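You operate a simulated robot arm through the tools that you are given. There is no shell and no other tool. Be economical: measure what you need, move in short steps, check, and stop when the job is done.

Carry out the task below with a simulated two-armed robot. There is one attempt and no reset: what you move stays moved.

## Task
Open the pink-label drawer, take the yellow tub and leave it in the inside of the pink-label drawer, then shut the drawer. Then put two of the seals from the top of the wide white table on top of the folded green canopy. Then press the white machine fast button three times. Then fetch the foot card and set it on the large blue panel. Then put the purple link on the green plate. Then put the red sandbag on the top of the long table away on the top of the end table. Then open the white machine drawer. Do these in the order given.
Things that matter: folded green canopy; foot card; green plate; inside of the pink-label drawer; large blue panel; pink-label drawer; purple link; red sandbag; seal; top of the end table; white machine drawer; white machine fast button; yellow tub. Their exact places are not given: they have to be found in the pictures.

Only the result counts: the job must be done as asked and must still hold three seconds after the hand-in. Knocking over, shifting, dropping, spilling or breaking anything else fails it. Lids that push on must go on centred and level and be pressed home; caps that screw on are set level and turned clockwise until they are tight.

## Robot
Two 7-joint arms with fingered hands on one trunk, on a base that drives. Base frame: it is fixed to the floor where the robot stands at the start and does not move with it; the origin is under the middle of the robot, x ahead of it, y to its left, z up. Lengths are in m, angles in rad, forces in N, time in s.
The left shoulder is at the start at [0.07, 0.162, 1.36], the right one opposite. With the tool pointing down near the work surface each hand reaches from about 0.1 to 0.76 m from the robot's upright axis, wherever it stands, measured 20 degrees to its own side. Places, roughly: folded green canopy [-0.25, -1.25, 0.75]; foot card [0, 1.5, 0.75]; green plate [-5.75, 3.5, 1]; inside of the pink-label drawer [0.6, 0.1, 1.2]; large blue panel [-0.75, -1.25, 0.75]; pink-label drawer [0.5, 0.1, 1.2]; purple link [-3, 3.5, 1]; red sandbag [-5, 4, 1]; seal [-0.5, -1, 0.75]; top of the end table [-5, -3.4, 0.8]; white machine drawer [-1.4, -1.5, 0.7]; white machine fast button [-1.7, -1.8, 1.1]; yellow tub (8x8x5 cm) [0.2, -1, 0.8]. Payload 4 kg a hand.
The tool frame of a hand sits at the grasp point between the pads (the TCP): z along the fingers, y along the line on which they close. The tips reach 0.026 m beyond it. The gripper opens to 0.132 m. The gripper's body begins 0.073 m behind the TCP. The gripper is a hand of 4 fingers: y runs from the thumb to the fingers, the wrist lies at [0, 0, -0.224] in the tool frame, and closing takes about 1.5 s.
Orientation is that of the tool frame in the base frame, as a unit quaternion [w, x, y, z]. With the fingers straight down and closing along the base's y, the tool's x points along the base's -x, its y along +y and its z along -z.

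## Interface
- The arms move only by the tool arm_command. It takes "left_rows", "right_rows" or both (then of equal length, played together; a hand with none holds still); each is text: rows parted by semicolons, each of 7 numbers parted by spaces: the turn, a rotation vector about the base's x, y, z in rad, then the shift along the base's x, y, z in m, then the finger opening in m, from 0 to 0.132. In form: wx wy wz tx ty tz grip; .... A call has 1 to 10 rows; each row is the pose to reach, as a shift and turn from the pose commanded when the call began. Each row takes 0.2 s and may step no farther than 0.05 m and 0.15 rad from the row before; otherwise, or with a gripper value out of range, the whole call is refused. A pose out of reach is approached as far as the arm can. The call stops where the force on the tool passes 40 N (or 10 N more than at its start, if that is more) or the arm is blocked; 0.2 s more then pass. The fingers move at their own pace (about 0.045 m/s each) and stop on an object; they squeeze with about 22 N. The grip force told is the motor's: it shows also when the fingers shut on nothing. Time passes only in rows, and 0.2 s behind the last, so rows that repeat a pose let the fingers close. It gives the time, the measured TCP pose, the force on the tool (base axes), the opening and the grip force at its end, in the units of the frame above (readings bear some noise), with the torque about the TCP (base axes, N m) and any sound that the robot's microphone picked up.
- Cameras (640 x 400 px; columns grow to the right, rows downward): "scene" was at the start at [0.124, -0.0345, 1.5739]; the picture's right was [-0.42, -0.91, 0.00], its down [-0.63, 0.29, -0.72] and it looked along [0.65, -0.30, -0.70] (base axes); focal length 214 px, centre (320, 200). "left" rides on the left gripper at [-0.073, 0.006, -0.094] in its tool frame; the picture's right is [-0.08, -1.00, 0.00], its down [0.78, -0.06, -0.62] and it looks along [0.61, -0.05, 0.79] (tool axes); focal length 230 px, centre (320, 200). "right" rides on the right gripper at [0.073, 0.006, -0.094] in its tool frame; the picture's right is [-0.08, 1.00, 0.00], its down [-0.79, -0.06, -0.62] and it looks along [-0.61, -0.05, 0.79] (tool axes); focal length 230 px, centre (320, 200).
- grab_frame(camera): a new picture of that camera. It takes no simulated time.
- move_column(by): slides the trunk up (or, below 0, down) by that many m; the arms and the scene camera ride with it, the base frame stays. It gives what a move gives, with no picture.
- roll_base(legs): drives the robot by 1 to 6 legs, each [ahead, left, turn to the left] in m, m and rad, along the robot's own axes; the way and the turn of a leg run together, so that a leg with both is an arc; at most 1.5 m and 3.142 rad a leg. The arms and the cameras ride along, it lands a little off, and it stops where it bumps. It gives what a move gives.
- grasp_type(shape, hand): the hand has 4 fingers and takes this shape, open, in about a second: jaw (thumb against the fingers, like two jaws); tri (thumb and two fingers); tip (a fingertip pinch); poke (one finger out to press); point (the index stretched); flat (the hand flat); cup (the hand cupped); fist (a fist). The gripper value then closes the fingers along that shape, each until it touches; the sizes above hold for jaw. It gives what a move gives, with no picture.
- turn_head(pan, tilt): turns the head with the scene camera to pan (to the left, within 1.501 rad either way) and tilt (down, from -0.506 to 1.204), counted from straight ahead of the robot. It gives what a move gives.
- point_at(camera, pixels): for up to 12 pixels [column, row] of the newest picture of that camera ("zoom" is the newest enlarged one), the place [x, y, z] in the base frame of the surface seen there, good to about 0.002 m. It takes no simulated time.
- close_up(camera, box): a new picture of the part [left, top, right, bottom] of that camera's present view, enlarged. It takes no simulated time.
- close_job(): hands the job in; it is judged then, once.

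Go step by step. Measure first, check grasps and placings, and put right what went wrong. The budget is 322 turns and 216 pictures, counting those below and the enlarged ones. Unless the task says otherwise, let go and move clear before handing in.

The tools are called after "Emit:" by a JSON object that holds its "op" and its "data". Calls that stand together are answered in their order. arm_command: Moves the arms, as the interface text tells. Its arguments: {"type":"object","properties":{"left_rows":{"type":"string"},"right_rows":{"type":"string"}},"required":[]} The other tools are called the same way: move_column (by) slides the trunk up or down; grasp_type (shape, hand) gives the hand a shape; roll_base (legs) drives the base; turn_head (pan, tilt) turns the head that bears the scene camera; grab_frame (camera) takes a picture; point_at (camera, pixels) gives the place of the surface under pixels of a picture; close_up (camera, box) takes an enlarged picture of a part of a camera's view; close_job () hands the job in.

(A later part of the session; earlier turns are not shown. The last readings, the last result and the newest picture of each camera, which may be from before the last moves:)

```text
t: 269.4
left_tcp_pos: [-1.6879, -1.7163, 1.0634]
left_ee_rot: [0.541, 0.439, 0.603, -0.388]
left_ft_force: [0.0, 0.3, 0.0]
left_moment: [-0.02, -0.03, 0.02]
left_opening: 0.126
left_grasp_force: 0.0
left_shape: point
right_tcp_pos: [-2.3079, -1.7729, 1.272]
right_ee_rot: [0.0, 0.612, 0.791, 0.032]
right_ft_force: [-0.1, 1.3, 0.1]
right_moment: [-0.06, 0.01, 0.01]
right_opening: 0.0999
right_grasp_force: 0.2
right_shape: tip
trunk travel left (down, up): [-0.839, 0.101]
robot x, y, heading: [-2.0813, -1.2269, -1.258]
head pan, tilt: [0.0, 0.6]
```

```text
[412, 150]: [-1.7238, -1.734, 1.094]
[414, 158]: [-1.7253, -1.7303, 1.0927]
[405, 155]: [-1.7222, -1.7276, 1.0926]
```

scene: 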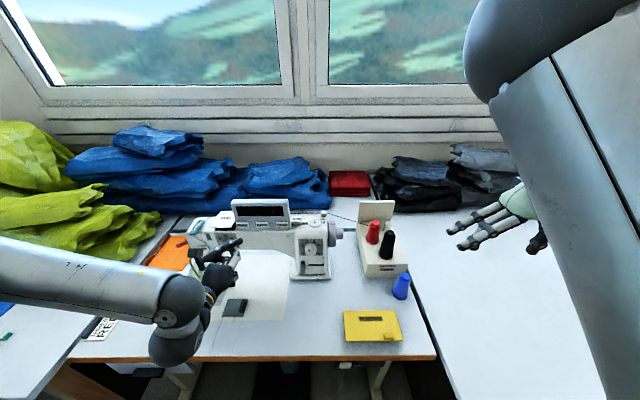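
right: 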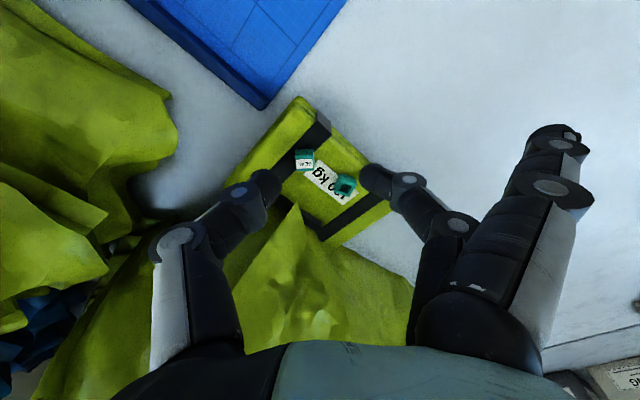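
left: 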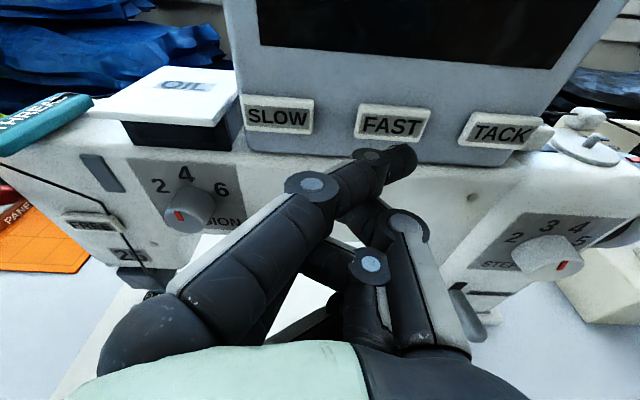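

Aligned within 2 mm. Press forward gently and read the force.

Emit:
{"op": "arm_command", "data": {"left_rows": "0 0 0 0.006 -0.019 -0.004 0.132; 0 0 0 0.0105 -0.0335 -0.004 0.132; 0 0 0 0.0117 -0.037 -0.004 0.132"}}

Emit:
{"op": "grab_frame", "data": {"camera": "left"}}

```text
t: 270.2
left_tcp_pos: [-1.6793, -1.7506, 1.0561]
left_ee_rot: [0.54, 0.439, 0.606, -0.386]
left_ft_force: [0.1, 0.3, -0.3]
left_moment: [-0.03, -0.01, -0.05]
left_opening: 0.1262
left_grasp_force: 0.1
left_shape: point
left hand out of reach, approached as far as the arm can: row 2, 3
right_tcp_pos: [-2.3041, -1.7763, 1.2705]
right_ee_rot: [-0.004, 0.611, 0.791, 0.033]
right_ft_force: [-0.3, -0.5, 0.2]
right_moment: [0.02, 0.01, 0.04]
right_opening: 0.0998
right_grasp_force: 0.0
right_shape: tip
trunk travel left (down, up): [-0.839, 0.101]
robot x, y, heading: [-2.0764, -1.2292, -1.262]
head pan, tilt: [0.0, 0.6]
```

```text
85 pictures are left
```

left: 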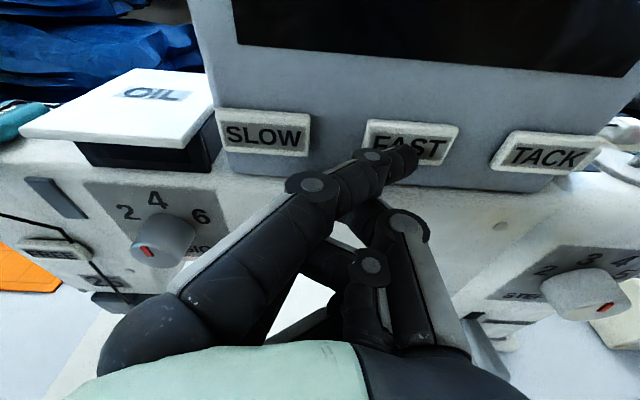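

Again at the arm's limit; back off 3 cm and bring the base 5 cm nearer.

Emit:
{"op": "arm_command", "data": {"left_rows": "0 0 0 -0.009 0.028 0 0.132; 0 0 0 -0.015 0.047 0 0.132"}}

Emit:
{"op": "roll_base", "data": {"legs": [[0.055, 0, 0]]}}

Emit:
{"op": "grab_frame", "data": {"camera": "left"}}

Emit:
{"op": "point_at", "data": {"camera": "left", "pixels": [[412, 150], [414, 158], [390, 120]]}}

```text
t: 270.8
left_tcp_pos: [-1.6937, -1.7028, 1.0586]
left_ee_rot: [0.539, 0.44, 0.605, -0.387]
left_ft_force: [0.2, -0.9, 0.4]
left_moment: [-0.01, -0.03, -0.03]
left_opening: 0.1261
left_grasp_force: 0.0
left_shape: point
right_tcp_pos: [-2.3055, -1.7757, 1.2712]
right_ee_rot: [-0.003, 0.612, 0.79, 0.031]
right_ft_force: [-0.1, -0.5, 0.5]
right_moment: [0.04, 0.03, 0.01]
right_opening: 0.0996
right_grasp_force: 0.1
right_shape: tip
trunk travel left (down, up): [-0.839, 0.101]
robot x, y, heading: [-2.0796, -1.2278, -1.266]
head pan, tilt: [0.0, 0.6]
```

```text
t: 271.9
left_tcp_pos: [-1.6846, -1.7586, 1.0586]
left_ee_rot: [0.537, 0.442, 0.602, -0.393]
left_ft_force: [-3.1, 9.6, 0.3]
left_moment: [-0.14, -0.03, -0.06]
left_opening: 0.1261
left_grasp_force: 0.0
left_shape: point
right_tcp_pos: [-2.2884, -1.8333, 1.2683]
right_ee_rot: [-0.004, 0.611, 0.791, 0.034]
right_ft_force: [0.7, -0.3, 0.5]
right_moment: [0.02, 0.01, -0.01]
right_opening: 0.0994
right_grasp_force: 0.0
right_shape: tip
trunk travel left (down, up): [-0.839, 0.101]
robot x, y, heading: [-2.0601, -1.2864, -1.264]
head pan, tilt: [0.0, 0.6]
heard: click, click
stopped in leg 1: the force on the tool passed its limit (the readings are from after the stop); the commanded pose is now the measured one
```

```text
84 pictures are left
```

left: 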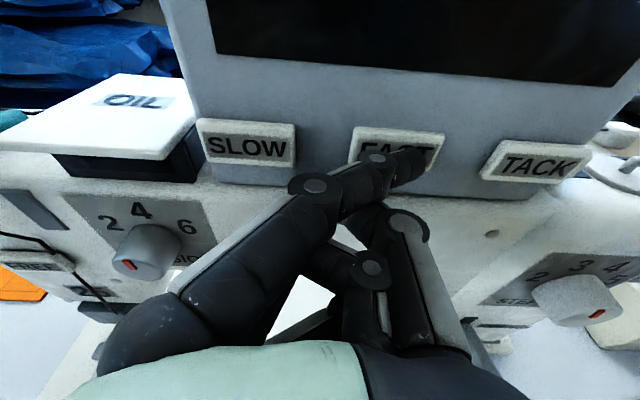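

```text
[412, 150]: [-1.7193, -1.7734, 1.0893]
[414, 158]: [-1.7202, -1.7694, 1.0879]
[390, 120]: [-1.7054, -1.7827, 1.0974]
```

The base went a bit far and pressed the button: "click, click". I'll retract and listen, to learn what a click means.

Emit:
{"op": "arm_command", "data": {"left_rows": "0 0 0 -0.003 0.01 0 0.132; 0 0 0 -0.006 0.02 0 0.132; 0 0 0 -0.009 0.03 0 0.132"}}

Emit:
{"op": "close_up", "data": {"camera": "scene", "box": [220, 150, 360, 260]}}

```text
t: 272.7
left_tcp_pos: [-1.6923, -1.7282, 1.0609]
left_ee_rot: [0.538, 0.441, 0.602, -0.392]
left_ft_force: [-0.4, -0.5, 0.8]
left_moment: [0.01, 0.02, 0.02]
left_opening: 0.1263
left_grasp_force: 0.0
left_shape: point
right_tcp_pos: [-2.2892, -1.8302, 1.2702]
right_ee_rot: [-0.002, 0.612, 0.79, 0.032]
right_ft_force: [-0.4, 0.0, 0.3]
right_moment: [0.0, -0.02, -0.01]
right_opening: 0.1
right_grasp_force: 0.1
right_shape: tip
trunk travel left (down, up): [-0.839, 0.101]
robot x, y, heading: [-2.058, -1.2857, -1.261]
head pan, tilt: [0.0, 0.6]
```

```text
3.64 times, centred on (290, 205) of scene
```

zoom: 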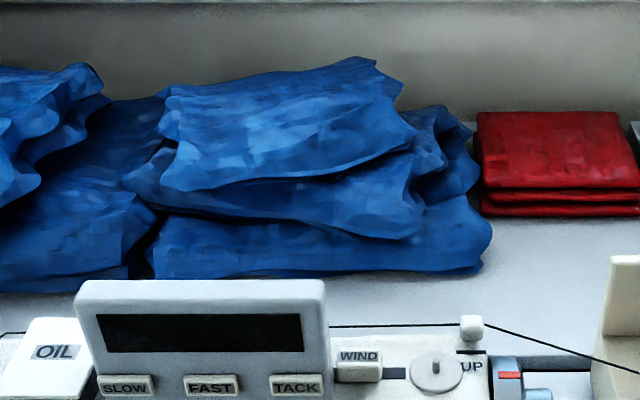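

No sound on retraction. I'll make one slow controlled press and note which motion clicks.

Emit:
{"op": "arm_command", "data": {"left_rows": "0 0 0 0.006 -0.019 0 0.132; 0 0 0 0.0075 -0.024 0 0.132; 0 0 0 0.0087 -0.0275 0 0.132; 0 0 0 0.0096 -0.0305 0 0.132"}}

```text
t: 273.7
left_tcp_pos: [-1.6831, -1.7572, 1.0614]
left_ee_rot: [0.538, 0.441, 0.602, -0.392]
left_ft_force: [-2.6, 7.6, -1.2]
left_moment: [-0.08, -0.02, -0.11]
left_opening: 0.1259
left_grasp_force: 0.1
left_shape: point
right_tcp_pos: [-2.2901, -1.8287, 1.2697]
right_ee_rot: [-0.002, 0.612, 0.79, 0.033]
right_ft_force: [-0.6, -0.6, -0.7]
right_moment: [-0.02, 0.04, 0.03]
right_opening: 0.0998
right_grasp_force: 0.0
right_shape: tip
trunk travel left (down, up): [-0.839, 0.101]
robot x, y, heading: [-2.0635, -1.2862, -1.263]
head pan, tilt: [0.0, 0.6]
heard: click
```

One click on the press. Now retract and listen.

Emit:
{"op": "arm_command", "data": {"left_rows": "0 0 0 -0.0015 0.005 0 0.132; 0 0 0 -0.003 0.01 0 0.132; 0 0 0 -0.009 0.028 0 0.132; 0 0 0 -0.009 0.028 0 0.132"}}

```text
t: 274.7
left_tcp_pos: [-1.6914, -1.7313, 1.062]
left_ee_rot: [0.537, 0.441, 0.602, -0.393]
left_ft_force: [-0.1, 0.1, 0.7]
left_moment: [-0.02, -0.01, -0.01]
left_opening: 0.126
left_grasp_force: 0.1
left_shape: point
right_tcp_pos: [-2.2891, -1.8303, 1.2695]
right_ee_rot: [-0.002, 0.612, 0.79, 0.033]
right_ft_force: [0.1, -0.6, -0.2]
right_moment: [0.06, -0.02, -0.05]
right_opening: 0.0994
right_grasp_force: 0.1
right_shape: tip
trunk travel left (down, up): [-0.839, 0.101]
robot x, y, heading: [-2.0616, -1.2864, -1.262]
head pan, tilt: [0.0, 0.6]
```

Release is silent, so each click is one press: 2 + 1 = 3 presses done. Back off and restore the left arm.

Emit:
{"op": "roll_base", "data": {"legs": [[-0.35, 0, 0]]}}

Emit:
{"op": "arm_command", "data": {"left_rows": "0.138 0.0439 0 0 0 0.03 0.132; 0.276 0.0878 0 0 0 0.06 0.132; 0.414 0.132 0 0 0 0.09 0.132; 0.552 0.1756 0 0 0 0.12 0.132; 0.69 0.2195 0 0 0 0.15 0.132; 0.828 0.2634 0 0 0 0.18 0.132; 0.966 0.3073 0 0 0 0.21 0.132; 1.104 0.3512 0 0 0 0.24 0.132; 1.242 0.3951 0 0 0 0.27 0.132; 1.38 0.439 0 0 0 0.3 0.132"}}

Emit:
{"op": "grasp_type", "data": {"hand": "left", "shape": "jaw"}}

Emit:
{"op": "turn_head", "data": {"pan": 0.4, "tilt": 0.85}}

Emit:
{"op": "grab_frame", "data": {"camera": "scene"}}

```text
t: 277.0
left_tcp_pos: [-1.7977, -1.3935, 1.0611]
left_ee_rot: [0.538, 0.44, 0.603, -0.392]
left_ft_force: [0.6, 0.4, 0.4]
left_moment: [0.02, 0.0, -0.02]
left_opening: 0.126
left_grasp_force: 0.1
left_shape: point
right_tcp_pos: [-2.3941, -1.4959, 1.2698]
right_ee_rot: [-0.003, 0.61, 0.792, 0.033]
right_ft_force: [0.1, -0.2, 0.3]
right_moment: [0.01, 0.01, 0.01]
right_opening: 0.0995
right_grasp_force: 0.0
right_shape: tip
trunk travel left (down, up): [-0.839, 0.101]
robot x, y, heading: [-2.1662, -0.9492, -1.254]
head pan, tilt: [0.0, 0.6]
```

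```text
t: 279.2
left_tcp_pos: [-1.799, -1.3925, 1.3635]
left_ee_rot: [0.006, 0.591, 0.807, 0.0]
left_ft_force: [-1.1, 0.2, 0.3]
left_moment: [-0.01, 0.02, -0.03]
left_opening: 0.1261
left_grasp_force: 0.1
left_shape: point
left hand out of reach, approached as far as the arm can: row 3
right_tcp_pos: [-2.3957, -1.4943, 1.2679]
right_ee_rot: [-0.003, 0.61, 0.792, 0.034]
right_ft_force: [0.5, 0.0, -0.2]
right_moment: [-0.01, -0.03, 0.02]
right_opening: 0.0999
right_grasp_force: 0.2
right_shape: tip
trunk travel left (down, up): [-0.839, 0.101]
robot x, y, heading: [-2.1691, -0.9483, -1.259]
head pan, tilt: [0.0, 0.6]
```

```text
t: 280.1
left_tcp_pos: [-1.7966, -1.3911, 1.3612]
left_ee_rot: [0.006, 0.591, 0.807, -0.001]
left_ft_force: [0.5, -0.5, 0.9]
left_moment: [0.0, -0.01, 0.01]
left_opening: 0.1322
left_grasp_force: 0.1
left_shape: jaw
right_tcp_pos: [-2.3936, -1.4939, 1.2697]
right_ee_rot: [-0.002, 0.61, 0.792, 0.034]
right_ft_force: [0.3, -0.1, 0.1]
right_moment: [-0.01, 0.0, 0.01]
right_opening: 0.1
right_grasp_force: 0.0
right_shape: tip
trunk travel left (down, up): [-0.839, 0.101]
robot x, y, heading: [-2.1697, -0.9476, -1.259]
head pan, tilt: [0.0, 0.6]
```

```text
t: 281.0
left_tcp_pos: [-1.7977, -1.3928, 1.3627]
left_ee_rot: [0.006, 0.59, 0.808, -0.001]
left_ft_force: [0.9, 0.2, -0.2]
left_moment: [-0.02, 0.03, 0.01]
left_opening: 0.1323
left_grasp_force: 0.1
left_shape: jaw
right_tcp_pos: [-2.3947, -1.4939, 1.2696]
right_ee_rot: [-0.003, 0.61, 0.792, 0.033]
right_ft_force: [-0.6, 0.3, 0.2]
right_moment: [0.04, 0.03, -0.01]
right_opening: 0.0997
right_grasp_force: 0.1
right_shape: tip
trunk travel left (down, up): [-0.839, 0.101]
robot x, y, heading: [-2.1687, -0.9478, -1.257]
head pan, tilt: [0.4, 0.85]
```

```text
82 pictures are left
```

scene: 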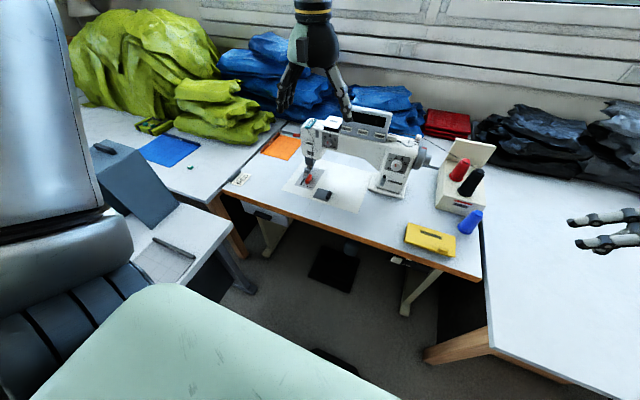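

The third press is done; now the foot card. Drive back the same way, without turning, in two calls.

Emit:
{"op": "roll_base", "data": {"legs": [[-0.8324, -0.2193, 0], [-0.8324, -0.2193, 0], [-0.9808, 0.0555, 0], [-0.9808, 0.0555, 0], [-0.9333, 0.04, 0], [-0.9333, 0.04, 0]]}}

```text
t: 308.2
left_tcp_pos: [-3.7309, 3.7832, 1.3623]
left_ee_rot: [0.004, 0.596, 0.803, -0.002]
left_ft_force: [-0.2, 0.0, 0.4]
left_moment: [0.05, 0.01, 0.01]
left_opening: 0.1316
left_grasp_force: 0.1
left_shape: jaw
right_tcp_pos: [-4.3295, 3.6879, 1.2694]
right_ee_rot: [-0.003, 0.614, 0.788, 0.034]
right_ft_force: [-0.3, -1.2, 0.0]
right_moment: [0.04, -0.02, 0.0]
right_opening: 0.0997
right_grasp_force: 0.1
right_shape: tip
trunk travel left (down, up): [-0.839, 0.101]
robot x, y, heading: [-4.1002, 4.2357, -1.27]
head pan, tilt: [0.4, 0.85]
```

Emit:
{"op": "roll_base", "data": {"legs": [[-0.5787, 1.017, 0], [-0.0327, 1.1096, 0], [0.548, 0.2487, 0], [1.36, -0.003, 0], [1.4615, -0.0137, 0], [1.119, -0.106, 0]]}}

Emit:
{"op": "turn_head", "data": {"pan": 1.0, "tilt": 0.6}}

Emit:
{"op": "grab_frame", "data": {"camera": "scene"}}

```text
t: 341.0
left_tcp_pos: [-0.3447, 0.8078, 1.362]
left_ee_rot: [0.005, 0.571, 0.821, -0.002]
left_ft_force: [-0.6, 0.6, 1.0]
left_moment: [-0.01, 0.01, -0.04]
left_opening: 0.1318
left_grasp_force: 0.0
left_shape: jaw
right_tcp_pos: [-0.9342, 0.6785, 1.2708]
right_ee_rot: [-0.003, 0.59, 0.807, 0.033]
right_ft_force: [0.6, 0.4, 0.5]
right_moment: [-0.01, 0.02, -0.02]
right_opening: 0.0998
right_grasp_force: 0.0
right_shape: tip
trunk travel left (down, up): [-0.839, 0.101]
robot x, y, heading: [-0.7392, 1.2368, -1.217]
head pan, tilt: [0.4, 0.85]
```

```text
t: 342.0
left_tcp_pos: [-0.3434, 0.8072, 1.3618]
left_ee_rot: [0.004, 0.571, 0.821, -0.001]
left_ft_force: [0.3, -0.2, 0.0]
left_moment: [-0.01, 0.0, 0.01]
left_opening: 0.1317
left_grasp_force: 0.2
left_shape: jaw
right_tcp_pos: [-0.935, 0.6761, 1.2699]
right_ee_rot: [-0.004, 0.591, 0.806, 0.033]
right_ft_force: [0.6, 0.4, 0.0]
right_moment: [-0.02, -0.02, 0.0]
right_opening: 0.0998
right_grasp_force: 0.0
right_shape: tip
trunk travel left (down, up): [-0.839, 0.101]
robot x, y, heading: [-0.7329, 1.2312, -1.212]
head pan, tilt: [1.0, 0.6]
```

```text
81 pictures are left
```

scene: 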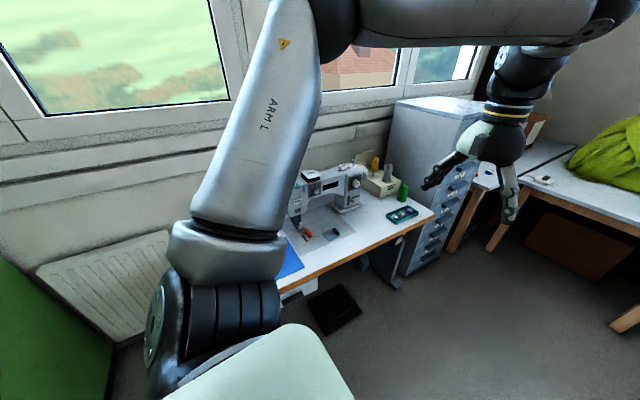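

Emit:
{"op": "roll_base", "data": {"legs": [[0.1, 0, 0], [0, 0, 1.5]]}}

Emit:
{"op": "turn_head", "data": {"pan": 0.0, "tilt": 0.6}}

Emit:
{"op": "grab_frame", "data": {"camera": "scene"}}

```text
t: 346.8
left_tcp_pos: [-0.2551, 1.51, 1.3635]
left_ee_rot: [0.004, -0.15, 0.989, 0.003]
left_ft_force: [-0.4, 0.2, 0.2]
left_moment: [0.0, 0.03, -0.04]
left_opening: 0.1318
left_grasp_force: 0.0
left_shape: jaw
right_tcp_pos: [-0.1559, 0.9135, 1.2699]
right_ee_rot: [-0.025, -0.127, 0.991, 0.022]
right_ft_force: [0.3, 0.0, -0.3]
right_moment: [-0.01, -0.01, 0.02]
right_opening: 0.0998
right_grasp_force: 0.0
right_shape: tip
trunk travel left (down, up): [-0.839, 0.101]
robot x, y, heading: [-0.7002, 1.1432, 0.306]
head pan, tilt: [1.0, 0.6]
```

```text
t: 348.1
left_tcp_pos: [-0.2547, 1.5093, 1.3628]
left_ee_rot: [0.004, -0.15, 0.989, 0.004]
left_ft_force: [0.0, 0.6, 0.2]
left_moment: [0.02, -0.02, -0.03]
left_opening: 0.1319
left_grasp_force: 0.0
left_shape: jaw
right_tcp_pos: [-0.1575, 0.9126, 1.2698]
right_ee_rot: [-0.026, -0.126, 0.991, 0.021]
right_ft_force: [0.1, 0.2, 0.0]
right_moment: [0.01, -0.01, 0.0]
right_opening: 0.0997
right_grasp_force: 0.1
right_shape: tip
trunk travel left (down, up): [-0.839, 0.101]
robot x, y, heading: [-0.7034, 1.1402, 0.305]
head pan, tilt: [0.0, 0.6]
```

```text
80 pictures are left
```

scene: 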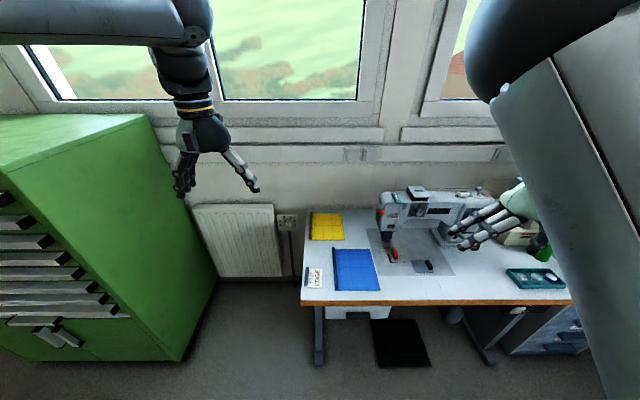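

Emit:
{"op": "close_up", "data": {"camera": "scene", "box": [290, 230, 390, 310]}}

Emit:
{"op": "point_at", "data": {"camera": "zoom", "pixels": [[100, 205], [150, 205], [145, 275], [95, 275], [120, 230], [105, 180], [90, 240], [150, 190], [170, 240]]}}

```text
5.00 times, centred on (340, 270) of scene
```

zoom: 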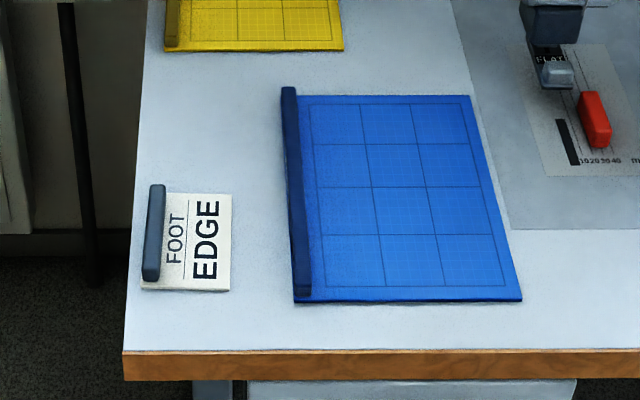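

```text
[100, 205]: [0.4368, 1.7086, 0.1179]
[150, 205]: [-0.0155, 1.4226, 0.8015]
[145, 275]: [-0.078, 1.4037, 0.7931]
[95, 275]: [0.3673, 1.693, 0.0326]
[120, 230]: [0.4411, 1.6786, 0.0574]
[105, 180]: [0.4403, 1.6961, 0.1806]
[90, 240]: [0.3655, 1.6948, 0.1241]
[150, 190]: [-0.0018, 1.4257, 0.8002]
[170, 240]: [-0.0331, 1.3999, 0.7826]
```

The FOOT card is at (-0.03,1.40) with a raised dark bar along its left side. Position the right hand for it.

Emit:
{"op": "roll_base", "data": {"legs": [[0.0985, 0.293, -0.015]]}}

Emit:
{"op": "grab_frame", "data": {"camera": "right"}}

```text
t: 350.1
left_tcp_pos: [-0.2408, 1.809, 1.3619]
left_ee_rot: [0.005, -0.142, 0.99, 0.005]
left_ft_force: [-0.5, 0.0, 0.6]
left_moment: [0.03, 0.0, -0.01]
left_opening: 0.132
left_grasp_force: 0.1
left_shape: jaw
right_tcp_pos: [-0.1498, 1.2103, 1.2693]
right_ee_rot: [-0.025, -0.12, 0.992, 0.023]
right_ft_force: [-0.7, 0.4, 0.1]
right_moment: [0.05, -0.02, 0.02]
right_opening: 0.0996
right_grasp_force: 0.0
right_shape: tip
trunk travel left (down, up): [-0.839, 0.101]
robot x, y, heading: [-0.6948, 1.4502, 0.29]
head pan, tilt: [0.0, 0.6]
```

```text
78 pictures are left
```

right: 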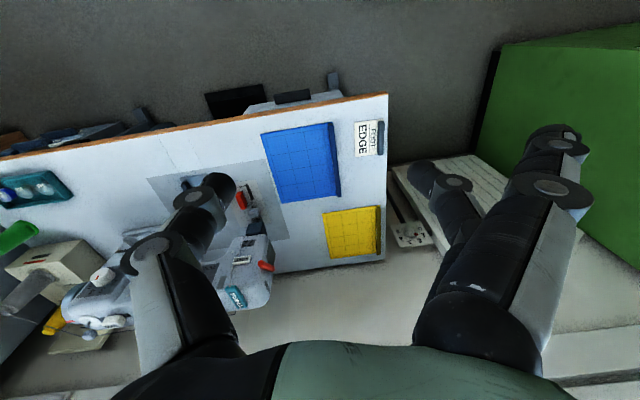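

Emit:
{"op": "close_up", "data": {"camera": "right", "box": [340, 110, 400, 165]}}

Emit:
{"op": "point_at", "data": {"camera": "zoom", "pixels": [[430, 100], [430, 315], [415, 200], [450, 200], [435, 200], [390, 200], [200, 210], [475, 200]]}}

```text
7.27 times, centred on (370, 138) of right
```

zoom: 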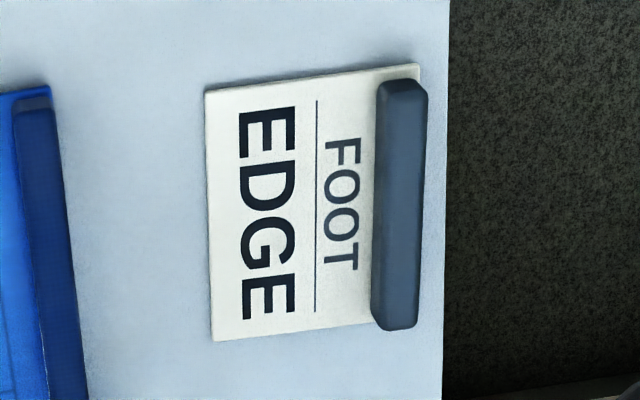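

```text
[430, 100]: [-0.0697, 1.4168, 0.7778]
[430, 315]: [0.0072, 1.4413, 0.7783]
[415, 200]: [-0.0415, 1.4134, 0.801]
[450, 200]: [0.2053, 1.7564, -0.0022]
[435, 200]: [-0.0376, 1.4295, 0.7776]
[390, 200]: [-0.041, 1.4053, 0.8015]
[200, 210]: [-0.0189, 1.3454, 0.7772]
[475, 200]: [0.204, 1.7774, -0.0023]
```

Bar centre (-0.040,1.409), top z 0.801. Move the right hand above it, levelled.

Emit:
{"op": "arm_command", "data": {"right_rows": "-0.004 -0.0055 0.007 0.0114 0.02 -0.036 0.1; -0.008 -0.011 0.014 0.0228 0.04 -0.072 0.08; -0.012 -0.0165 0.02 0.0342 0.06 -0.108 0.06; -0.016 -0.022 0.027 0.0456 0.08 -0.144 0.06; -0.02 -0.0275 0.034 0.057 0.1 -0.18 0.06; -0.024 -0.033 0.041 0.0684 0.12 -0.216 0.06; -0.028 -0.0385 0.048 0.0798 0.14 -0.252 0.05; -0.032 -0.044 0.055 0.0912 0.16 -0.288 0.05; -0.036 -0.0495 0.061 0.1026 0.18 -0.324 0.05; -0.04 -0.055 0.068 0.114 0.2 -0.36 0.05"}}

Emit:
{"op": "grab_frame", "data": {"camera": "right"}}

```text
t: 352.4
left_tcp_pos: [-0.2403, 1.8119, 1.361]
left_ee_rot: [0.004, -0.143, 0.99, 0.002]
left_ft_force: [-0.3, -0.5, 0.9]
left_moment: [0.0, 0.0, 0.05]
left_opening: 0.1321
left_grasp_force: 0.1
left_shape: jaw
right_tcp_pos: [-0.0376, 1.4148, 0.9114]
right_ee_rot: [-0.001, -0.153, 0.988, -0.002]
right_ft_force: [0.5, 0.0, 0.4]
right_moment: [-0.01, 0.01, -0.02]
right_opening: 0.0502
right_grasp_force: 0.1
right_shape: tip
trunk travel left (down, up): [-0.839, 0.101]
robot x, y, heading: [-0.6941, 1.4475, 0.295]
head pan, tilt: [0.0, 0.6]
```

```text
76 pictures are left
```

right: 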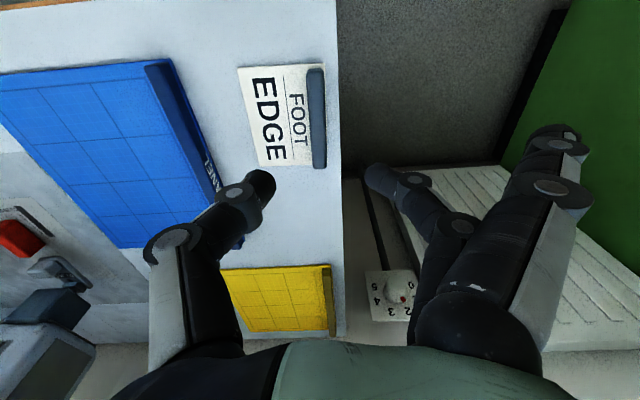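

Emit:
{"op": "arm_command", "data": {"right_rows": "0 0 0 0 -0.003 -0.04 0.05; 0 0 0 0 -0.004 -0.075 0.05; 0 0 0 0 -0.004 -0.098 0.05; 0 0 0 0 -0.004 -0.098 0.03; 0 0 0 0 -0.004 -0.098 0.01; 0 0 0 0 -0.004 -0.098 0; 0 0 0 0 -0.004 -0.098 0; 0 0 0 0 -0.004 -0.098 0"}}

Emit:
{"op": "grab_frame", "data": {"camera": "right"}}

```text
t: 354.1
left_tcp_pos: [-0.2406, 1.812, 1.3617]
left_ee_rot: [0.003, -0.143, 0.99, 0.003]
left_ft_force: [-0.7, 0.3, 0.3]
left_moment: [0.03, -0.01, 0.0]
left_opening: 0.1319
left_grasp_force: 0.0
left_shape: jaw
right_tcp_pos: [-0.0376, 1.4093, 0.8122]
right_ee_rot: [-0.001, -0.153, 0.988, -0.003]
right_ft_force: [0.3, 0.7, 0.2]
right_moment: [0.02, 0.0, 0.04]
right_opening: 0.0095
right_grasp_force: 22.2
right_shape: tip
trunk travel left (down, up): [-0.839, 0.101]
robot x, y, heading: [-0.6939, 1.449, 0.291]
head pan, tilt: [0.0, 0.6]
```

```text
75 pictures are left
```

right: 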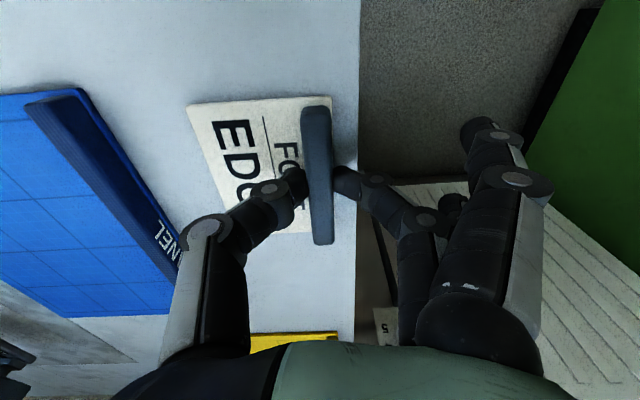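

Emit:
{"op": "arm_command", "data": {"right_rows": "0 0 0 0 0 0.02 0; 0 0 0 0 0 0.05 0; 0 0 0 0 0 0.09 0; 0 0 0 0 0 0.13 0; 0 0 0 0 0 0.17 0; 0 0 0 0 0 0.21 0"}}

Emit:
{"op": "grab_frame", "data": {"camera": "right"}}

```text
t: 355.6
left_tcp_pos: [-0.2424, 1.8109, 1.3618]
left_ee_rot: [0.005, -0.143, 0.99, 0.002]
left_ft_force: [0.0, 0.3, 0.2]
left_moment: [-0.03, -0.02, -0.03]
left_opening: 0.132
left_grasp_force: 0.0
left_shape: jaw
right_tcp_pos: [-0.0371, 1.4075, 1.0229]
right_ee_rot: [-0.001, -0.153, 0.988, -0.002]
right_ft_force: [0.9, 0.1, 0.4]
right_moment: [-0.01, -0.03, -0.03]
right_opening: 0.0101
right_grasp_force: 22.4
right_shape: tip
trunk travel left (down, up): [-0.839, 0.101]
robot x, y, heading: [-0.6948, 1.4498, 0.289]
head pan, tilt: [0.0, 0.6]
```

```text
74 pictures are left
```

right: 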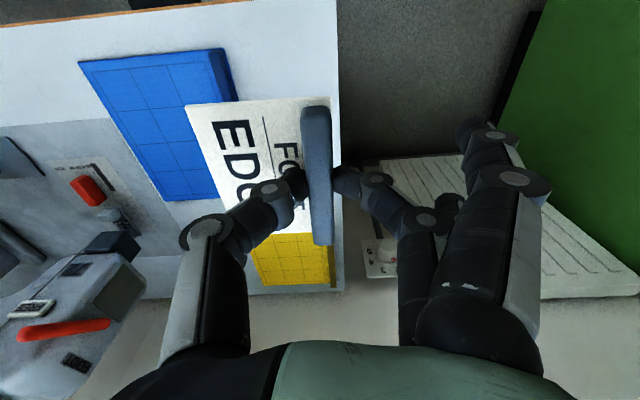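

The card is level in the pinch. Raise it, drive to the wide table and turn to face it.

Emit:
{"op": "arm_command", "data": {"right_rows": "0 0 0 0 0 0.04 0; 0 0 0 0 0 0.08 0; 0 0 0 0 0 0.12 0; 0 0 0 0 0 0.16 0"}}

Emit:
{"op": "roll_base", "data": {"legs": [[-0.2215, -0.873, 0], [-0.2215, -0.873, 0], [0, 0, -1.54]]}}

Emit:
{"op": "grab_frame", "data": {"camera": "right"}}

```text
t: 356.6
left_tcp_pos: [-0.2412, 1.8099, 1.3618]
left_ee_rot: [0.005, -0.142, 0.99, 0.002]
left_ft_force: [-0.3, -0.2, -0.4]
left_moment: [0.0, -0.01, 0.0]
left_opening: 0.1317
left_grasp_force: 0.0
left_shape: jaw
right_tcp_pos: [-0.0392, 1.4018, 1.1783]
right_ee_rot: [-0.005, -0.146, 0.989, 0.001]
right_ft_force: [0.9, -0.6, -0.3]
right_moment: [-0.01, -0.02, -0.02]
right_opening: 0.0098
right_grasp_force: 22.1
right_shape: tip
trunk travel left (down, up): [-0.839, 0.101]
robot x, y, heading: [-0.6936, 1.448, 0.293]
head pan, tilt: [0.0, 0.6]
```

```text
t: 369.4
left_tcp_pos: [-0.1953, -0.7903, 1.3625]
left_ee_rot: [0.005, 0.563, 0.827, -0.002]
left_ft_force: [0.3, 0.3, -0.3]
left_moment: [-0.02, -0.03, 0.0]
left_opening: 0.1318
left_grasp_force: 0.1
left_shape: jaw
right_tcp_pos: [-0.5849, -1.0287, 1.1823]
right_ee_rot: [-0.001, 0.56, 0.828, 0.002]
right_ft_force: [0.3, -0.2, -0.3]
right_moment: [-0.01, 0.0, -0.01]
right_opening: 0.0099
right_grasp_force: 22.6
right_shape: tip
trunk travel left (down, up): [-0.839, 0.101]
robot x, y, heading: [-0.5961, -0.3748, -1.193]
head pan, tilt: [0.0, 0.6]
```

```text
73 pictures are left
```

right: 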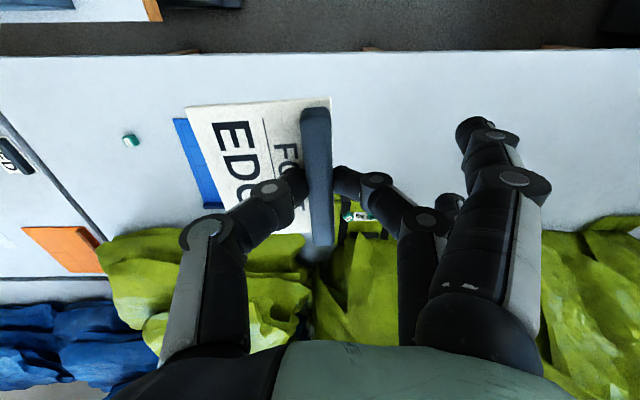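

Emit:
{"op": "roll_base", "data": {"legs": [[0.2, 0, 0]]}}

Emit:
{"op": "arm_command", "data": {"right_rows": "0 0 -0.01 -0.02 -0.004 -0.035 0; 0 0 -0.02 -0.04 -0.008 -0.07 0; 0 0 -0.03 -0.06 -0.012 -0.105 0; 0 0 -0.04 -0.08 -0.016 -0.14 0; 0 0 -0.05 -0.1 -0.02 -0.175 0; 0 0 -0.06 -0.115 -0.023 -0.21 0; 0 0 -0.07 -0.129 -0.025 -0.245 0; 0 0 -0.07 -0.129 -0.025 -0.27 0"}}

Emit:
{"op": "grab_frame", "data": {"camera": "right"}}

```text
t: 371.0
left_tcp_pos: [-0.1222, -0.9705, 1.3645]
left_ee_rot: [0.006, 0.562, 0.827, -0.002]
left_ft_force: [0.8, 0.3, -0.6]
left_moment: [0.01, -0.02, 0.03]
left_opening: 0.1321
left_grasp_force: 0.1
left_shape: jaw
right_tcp_pos: [-0.5112, -1.2116, 1.1834]
right_ee_rot: [0.002, 0.56, 0.828, 0.002]
right_ft_force: [0.3, 0.5, 0.1]
right_moment: [-0.01, -0.01, 0.02]
right_opening: 0.0098
right_grasp_force: 22.2
right_shape: tip
trunk travel left (down, up): [-0.839, 0.101]
robot x, y, heading: [-0.5216, -0.5529, -1.187]
head pan, tilt: [0.0, 0.6]
```

```text
t: 372.8
left_tcp_pos: [-0.1212, -0.9761, 1.3619]
left_ee_rot: [0.006, 0.563, 0.827, 0.0]
left_ft_force: [0.4, -0.5, -0.4]
left_moment: [0.01, 0.0, 0.04]
left_opening: 0.1316
left_grasp_force: 0.1
left_shape: jaw
right_tcp_pos: [-0.6411, -1.2401, 0.9106]
right_ee_rot: [0.001, 0.59, 0.807, 0.004]
right_ft_force: [0.2, 0.2, -0.5]
right_moment: [-0.01, 0.0, 0.01]
right_opening: 0.0098
right_grasp_force: 22.4
right_shape: tip
trunk travel left (down, up): [-0.839, 0.101]
robot x, y, heading: [-0.521, -0.5534, -1.188]
head pan, tilt: [0.0, 0.6]
```

```text
72 pictures are left
```

right: 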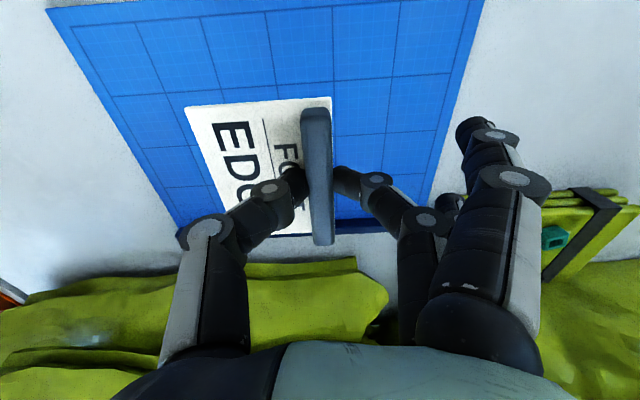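

Emit:
{"op": "arm_command", "data": {"right_rows": "0 0 0 0 0 -0.04 0; 0 0 0 0 0 -0.075 0; 0 0 0 0 0 -0.086 0; 0 0 0 0 0 -0.0905 0; 0 0 0 0 0 -0.0905 0"}}

Emit:
{"op": "grab_frame", "data": {"camera": "right"}}

```text
t: 374.0
left_tcp_pos: [-0.1213, -0.9753, 1.363]
left_ee_rot: [0.005, 0.563, 0.827, -0.001]
left_ft_force: [0.0, -0.4, 0.0]
left_moment: [0.01, 0.0, 0.0]
left_opening: 0.1318
left_grasp_force: 0.0
left_shape: jaw
right_tcp_pos: [-0.6404, -1.2411, 0.8215]
right_ee_rot: [0.001, 0.589, 0.808, 0.005]
right_ft_force: [0.3, 0.3, -0.3]
right_moment: [0.03, -0.02, 0.02]
right_opening: 0.0096
right_grasp_force: 22.3
right_shape: tip
trunk travel left (down, up): [-0.839, 0.101]
robot x, y, heading: [-0.5247, -0.5568, -1.193]
head pan, tilt: [0.0, 0.6]
```

```text
71 pictures are left
```

right: 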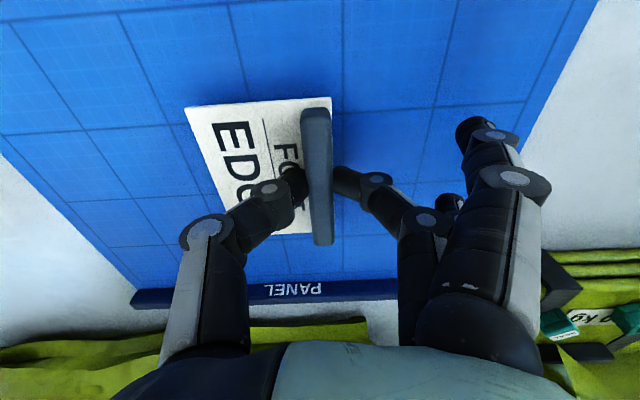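

Lower 3 mm more, release, and lift.

Emit:
{"op": "arm_command", "data": {"right_rows": "0 0 0 0 0 -0.0035 0; 0 0 0 0 0 -0.0035 0.01; 0 0 0 0 0 -0.0035 0.03; 0 0 0 0 0 -0.0035 0.05; 0 0 0 0 0 -0.0035 0.05; 0 0 0 0 0 -0.0035 0.05; 0 0 0 0 0 0.03 0.05; 0 0 0 0 0 0.07 0.05; 0 0 0 0 0 0.11 0.05; 0 0 0 0 0 0.15 0.05"}}

Emit:
{"op": "grab_frame", "data": {"camera": "right"}}

```text
t: 376.2
left_tcp_pos: [-0.1214, -0.9745, 1.3634]
left_ee_rot: [0.005, 0.563, 0.827, -0.001]
left_ft_force: [0.1, -0.3, -0.1]
left_moment: [0.0, 0.0, -0.03]
left_opening: 0.132
left_grasp_force: 0.1
left_shape: jaw
right_tcp_pos: [-0.6402, -1.2402, 0.974]
right_ee_rot: [0.002, 0.59, 0.808, 0.004]
right_ft_force: [0.4, 0.1, -0.4]
right_moment: [-0.02, 0.0, 0.04]
right_opening: 0.0494
right_grasp_force: 0.0
right_shape: tip
trunk travel left (down, up): [-0.839, 0.101]
robot x, y, heading: [-0.5237, -0.5575, -1.191]
head pan, tilt: [0.0, 0.6]
```

```text
70 pictures are left
```

right: 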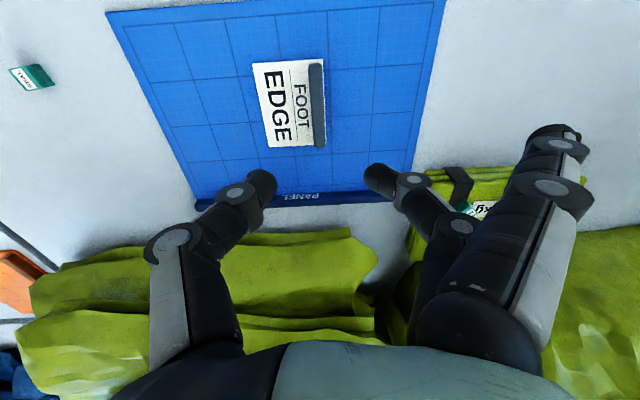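

The card lies on the blue panel. Raise the arm and drive back up the corridor to look for the purple link.

Emit:
{"op": "arm_command", "data": {"right_rows": "0 0 0 0.01 0.02 0.04 0.06; 0 0 0 0.01 0.03 0.08 0.08; 0 0 0 0.01 0.04 0.12 0.1; 0 0 0 0.01 0.05 0.16 0.1; 0 0 0 0.01 0.06 0.2 0.1; 0 0 0 0.01 0.06 0.24 0.1; 0 0 0 0.01 0.06 0.28 0.1; 0 0 0 0.01 0.06 0.31 0.1"}}

Emit:
{"op": "roll_base", "data": {"legs": [[-0.832, 0.229, 0], [-1.174, 0.297, 0], [-0.836, 0.065, 0], [-1.345, 0.138, 0], [-1.263, 0.073, 0], [0, 0, -1.62]]}}

Emit:
{"op": "turn_head", "data": {"pan": 0.1, "tilt": 0.7}}

Emit:
{"op": "grab_frame", "data": {"camera": "scene"}}

```text
t: 378.0
left_tcp_pos: [-0.1222, -0.9739, 1.3616]
left_ee_rot: [0.006, 0.562, 0.827, -0.001]
left_ft_force: [0.5, 0.4, 0.0]
left_moment: [0.02, 0.01, 0.01]
left_opening: 0.1318
left_grasp_force: 0.1
left_shape: jaw
right_tcp_pos: [-0.6341, -1.1784, 1.2783]
right_ee_rot: [-0.001, 0.594, 0.805, 0.01]
right_ft_force: [0.7, 0.0, -0.7]
right_moment: [-0.03, 0.0, -0.01]
right_opening: 0.1
right_grasp_force: 0.1
right_shape: tip
trunk travel left (down, up): [-0.839, 0.101]
robot x, y, heading: [-0.5198, -0.554, -1.189]
head pan, tilt: [0.0, 0.6]
```

```text
t: 408.5
left_tcp_pos: [-2.2148, 4.4039, 1.3629]
left_ee_rot: [0.002, 0.986, 0.166, -0.004]
left_ft_force: [0.2, -0.1, 0.4]
left_moment: [0.0, -0.04, -0.02]
left_opening: 0.132
left_grasp_force: 0.0
left_shape: jaw
right_tcp_pos: [-2.3978, 4.9247, 1.2808]
right_ee_rot: [0.009, 0.992, 0.129, 0.003]
right_ft_force: [-0.3, 0.3, -0.3]
right_moment: [0.01, 0.01, 0.0]
right_opening: 0.0994
right_grasp_force: 0.1
right_shape: tip
trunk travel left (down, up): [-0.839, 0.101]
robot x, y, heading: [-1.7815, 4.7891, -2.803]
head pan, tilt: [0.0, 0.6]
```

```text
t: 409.2
left_tcp_pos: [-2.215, 4.4031, 1.3623]
left_ee_rot: [0.002, 0.986, 0.165, -0.005]
left_ft_force: [-0.3, -0.1, -0.4]
left_moment: [0.02, 0.01, -0.05]
left_opening: 0.1318
left_grasp_force: 0.0
left_shape: jaw
right_tcp_pos: [-2.3984, 4.926, 1.2793]
right_ee_rot: [0.009, 0.992, 0.128, 0.004]
right_ft_force: [-0.4, -0.1, -0.1]
right_moment: [0.02, 0.03, 0.04]
right_opening: 0.0997
right_grasp_force: 0.0
right_shape: tip
trunk travel left (down, up): [-0.839, 0.101]
robot x, y, heading: [-1.7811, 4.7921, -2.799]
head pan, tilt: [0.099, 0.7]
```

```text
69 pictures are left
```

scene: 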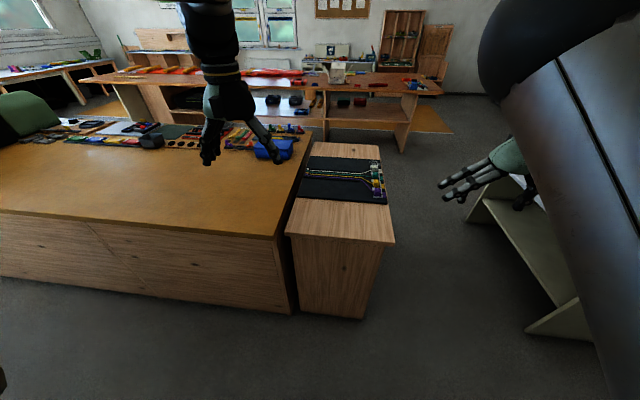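

Emit:
{"op": "close_up", "data": {"camera": "scene", "box": [0, 60, 320, 170]}}

Emit:
{"op": "close_up", "data": {"camera": "scene", "box": [220, 55, 460, 205]}}

```text
2.00 times, centred on (160, 115) of scene
```

zoom: 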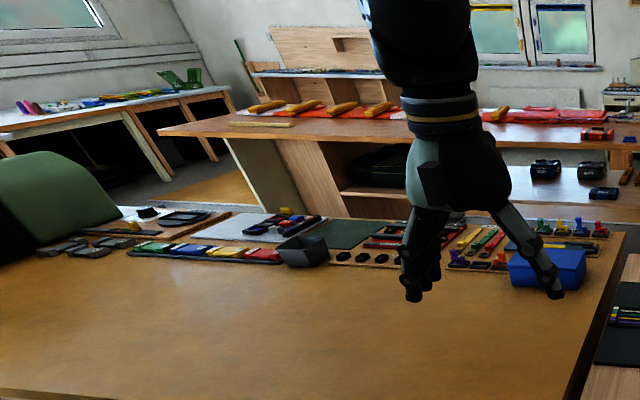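

```text
2.67 times, centred on (340, 130) of scene
```

zoom: 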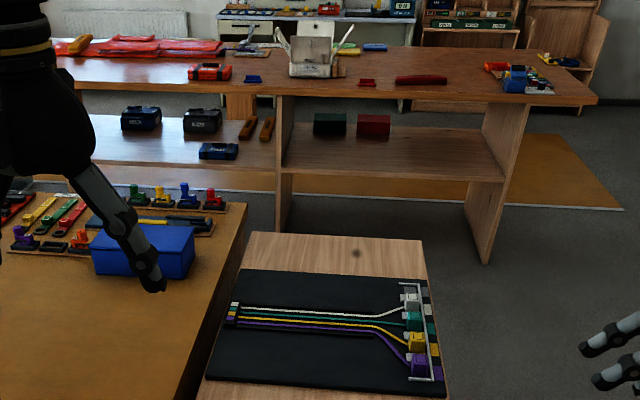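

Small items line the far edge of the long table, including something purple. I'll go through the passage to the inner aisle and face them.

Emit:
{"op": "roll_base", "data": {"legs": [[0.168, -0.781, 0], [0.925, -0.01, 0], [0.925, -0.01, 0], [0.204, 1.169, 0], [0, 0, 3.14]]}}

Emit:
{"op": "turn_head", "data": {"pan": 0.0, "tilt": 0.75}}

Emit:
{"op": "grab_frame", "data": {"camera": "scene"}}

```text
t: 435.6
left_tcp_pos: [-3.3548, 4.0866, 1.3625]
left_ee_rot: [0.004, -0.201, 0.98, 0.003]
left_ft_force: [-0.1, 0.1, 0.5]
left_moment: [-0.02, -0.01, 0.01]
left_opening: 0.1321
left_grasp_force: 0.1
left_shape: jaw
right_tcp_pos: [-3.1357, 3.5805, 1.2802]
right_ee_rot: [-0.003, -0.163, 0.987, 0.01]
right_ft_force: [0.4, 0.4, 0.1]
right_moment: [0.02, 0.01, 0.03]
right_opening: 0.1001
right_grasp_force: 0.0
right_shape: tip
trunk travel left (down, up): [-0.839, 0.101]
robot x, y, heading: [-3.7598, 3.674, 0.411]
head pan, tilt: [0.099, 0.7]
```

```text
t: 436.2
left_tcp_pos: [-3.3562, 4.0863, 1.3624]
left_ee_rot: [0.005, -0.201, 0.98, 0.003]
left_ft_force: [0.0, -0.2, 0.6]
left_moment: [-0.04, -0.02, -0.01]
left_opening: 0.132
left_grasp_force: 0.1
left_shape: jaw
right_tcp_pos: [-3.134, 3.5786, 1.2796]
right_ee_rot: [-0.005, -0.162, 0.987, 0.01]
right_ft_force: [0.1, -0.4, 0.4]
right_moment: [0.0, 0.01, 0.01]
right_opening: 0.0997
right_grasp_force: 0.2
right_shape: tip
trunk travel left (down, up): [-0.839, 0.101]
robot x, y, heading: [-3.7621, 3.6757, 0.416]
head pan, tilt: [0.0, 0.75]
```

```text
66 pictures are left
```

scene: 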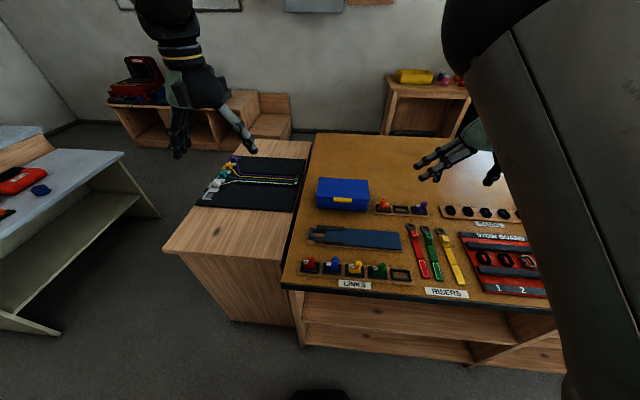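

There is a LINKS rack; the purple one seems to sit at (421,208). Zoom in.

Emit:
{"op": "close_up", "data": {"camera": "scene", "box": [290, 180, 450, 300]}}

Emit:
{"op": "close_up", "data": {"camera": "scene", "box": [370, 190, 434, 226]}}

Emit:
{"op": "point_at", "data": {"camera": "zoom", "pixels": [[515, 165], [515, 130], [515, 190], [490, 180], [545, 180], [515, 215], [445, 190], [120, 145], [380, 195], [560, 230], [480, 240], [300, 200]]}}

```text
3.33 times, centred on (370, 240) of scene
```

zoom: 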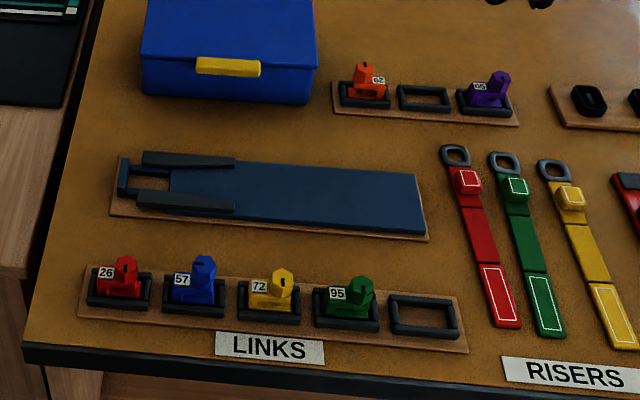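

```text
10.00 times, centred on (402, 208) of scene
```

zoom: 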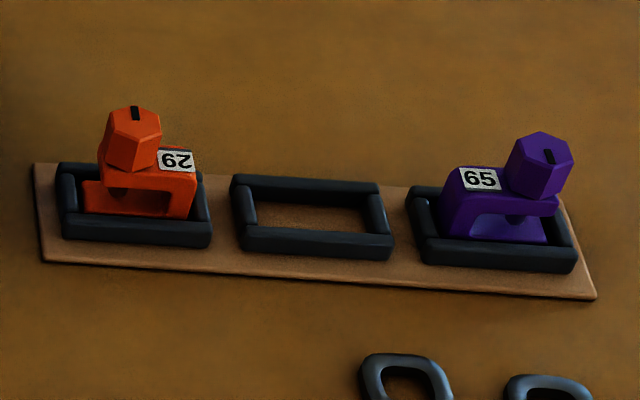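

```text
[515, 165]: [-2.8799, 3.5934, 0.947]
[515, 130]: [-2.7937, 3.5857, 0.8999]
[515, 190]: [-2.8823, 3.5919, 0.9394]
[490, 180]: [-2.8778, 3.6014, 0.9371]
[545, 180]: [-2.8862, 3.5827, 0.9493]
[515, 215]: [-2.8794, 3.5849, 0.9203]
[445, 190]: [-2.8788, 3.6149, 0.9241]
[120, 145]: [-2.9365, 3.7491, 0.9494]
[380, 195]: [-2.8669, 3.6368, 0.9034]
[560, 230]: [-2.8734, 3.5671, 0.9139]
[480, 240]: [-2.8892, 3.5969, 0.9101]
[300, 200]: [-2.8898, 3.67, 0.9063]
```

The purple link (no. 65) with a hex knob is at about (-2.88,3.59). Move the base nearer and look with the right hand camera.

Emit:
{"op": "roll_base", "data": {"legs": [[0.17, -0.13, -0.07]]}}

Emit:
{"op": "arm_command", "data": {"right_rows": "0 0 0 0.01 0 -0.02 0.1; 0 0 0 0.02 0 -0.04 0.1; 0 0 0 0.02 0 -0.07 0.1"}}

Emit:
{"op": "grab_frame", "data": {"camera": "right"}}

```text
t: 438.1
left_tcp_pos: [-3.1217, 4.0035, 1.3603]
left_ee_rot: [0.002, -0.171, 0.985, 0.003]
left_ft_force: [0.1, 0.2, 0.1]
left_moment: [0.01, 0.03, 0.03]
left_opening: 0.1319
left_grasp_force: 0.2
left_shape: jaw
right_tcp_pos: [-2.9345, 3.482, 1.2781]
right_ee_rot: [-0.006, -0.131, 0.991, 0.011]
right_ft_force: [1.6, 0.5, -0.1]
right_moment: [0.01, 0.05, 0.03]
right_opening: 0.0995
right_grasp_force: 0.1
right_shape: tip
trunk travel left (down, up): [-0.839, 0.101]
robot x, y, heading: [-3.5567, 3.6158, 0.354]
head pan, tilt: [0.0, 0.75]
stopped in leg 1: the robot was blocked; the commanded pose is now the measured one
```

```text
t: 438.9
left_tcp_pos: [-3.1262, 4.0038, 1.3626]
left_ee_rot: [0.004, -0.171, 0.985, 0.002]
left_ft_force: [-0.6, 0.4, -1.2]
left_moment: [0.0, 0.04, 0.0]
left_opening: 0.1318
left_grasp_force: 0.0
left_shape: jaw
right_tcp_pos: [-2.9192, 3.4848, 1.2068]
right_ee_rot: [-0.004, -0.132, 0.991, 0.009]
right_ft_force: [0.0, -0.2, -0.2]
right_moment: [0.01, -0.03, 0.0]
right_opening: 0.0998
right_grasp_force: 0.0
right_shape: tip
trunk travel left (down, up): [-0.839, 0.101]
robot x, y, heading: [-3.5597, 3.6152, 0.352]
head pan, tilt: [0.0, 0.75]
```

```text
63 pictures are left
```

right: 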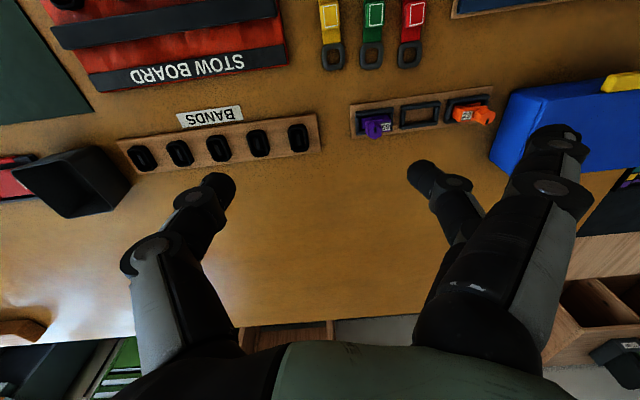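

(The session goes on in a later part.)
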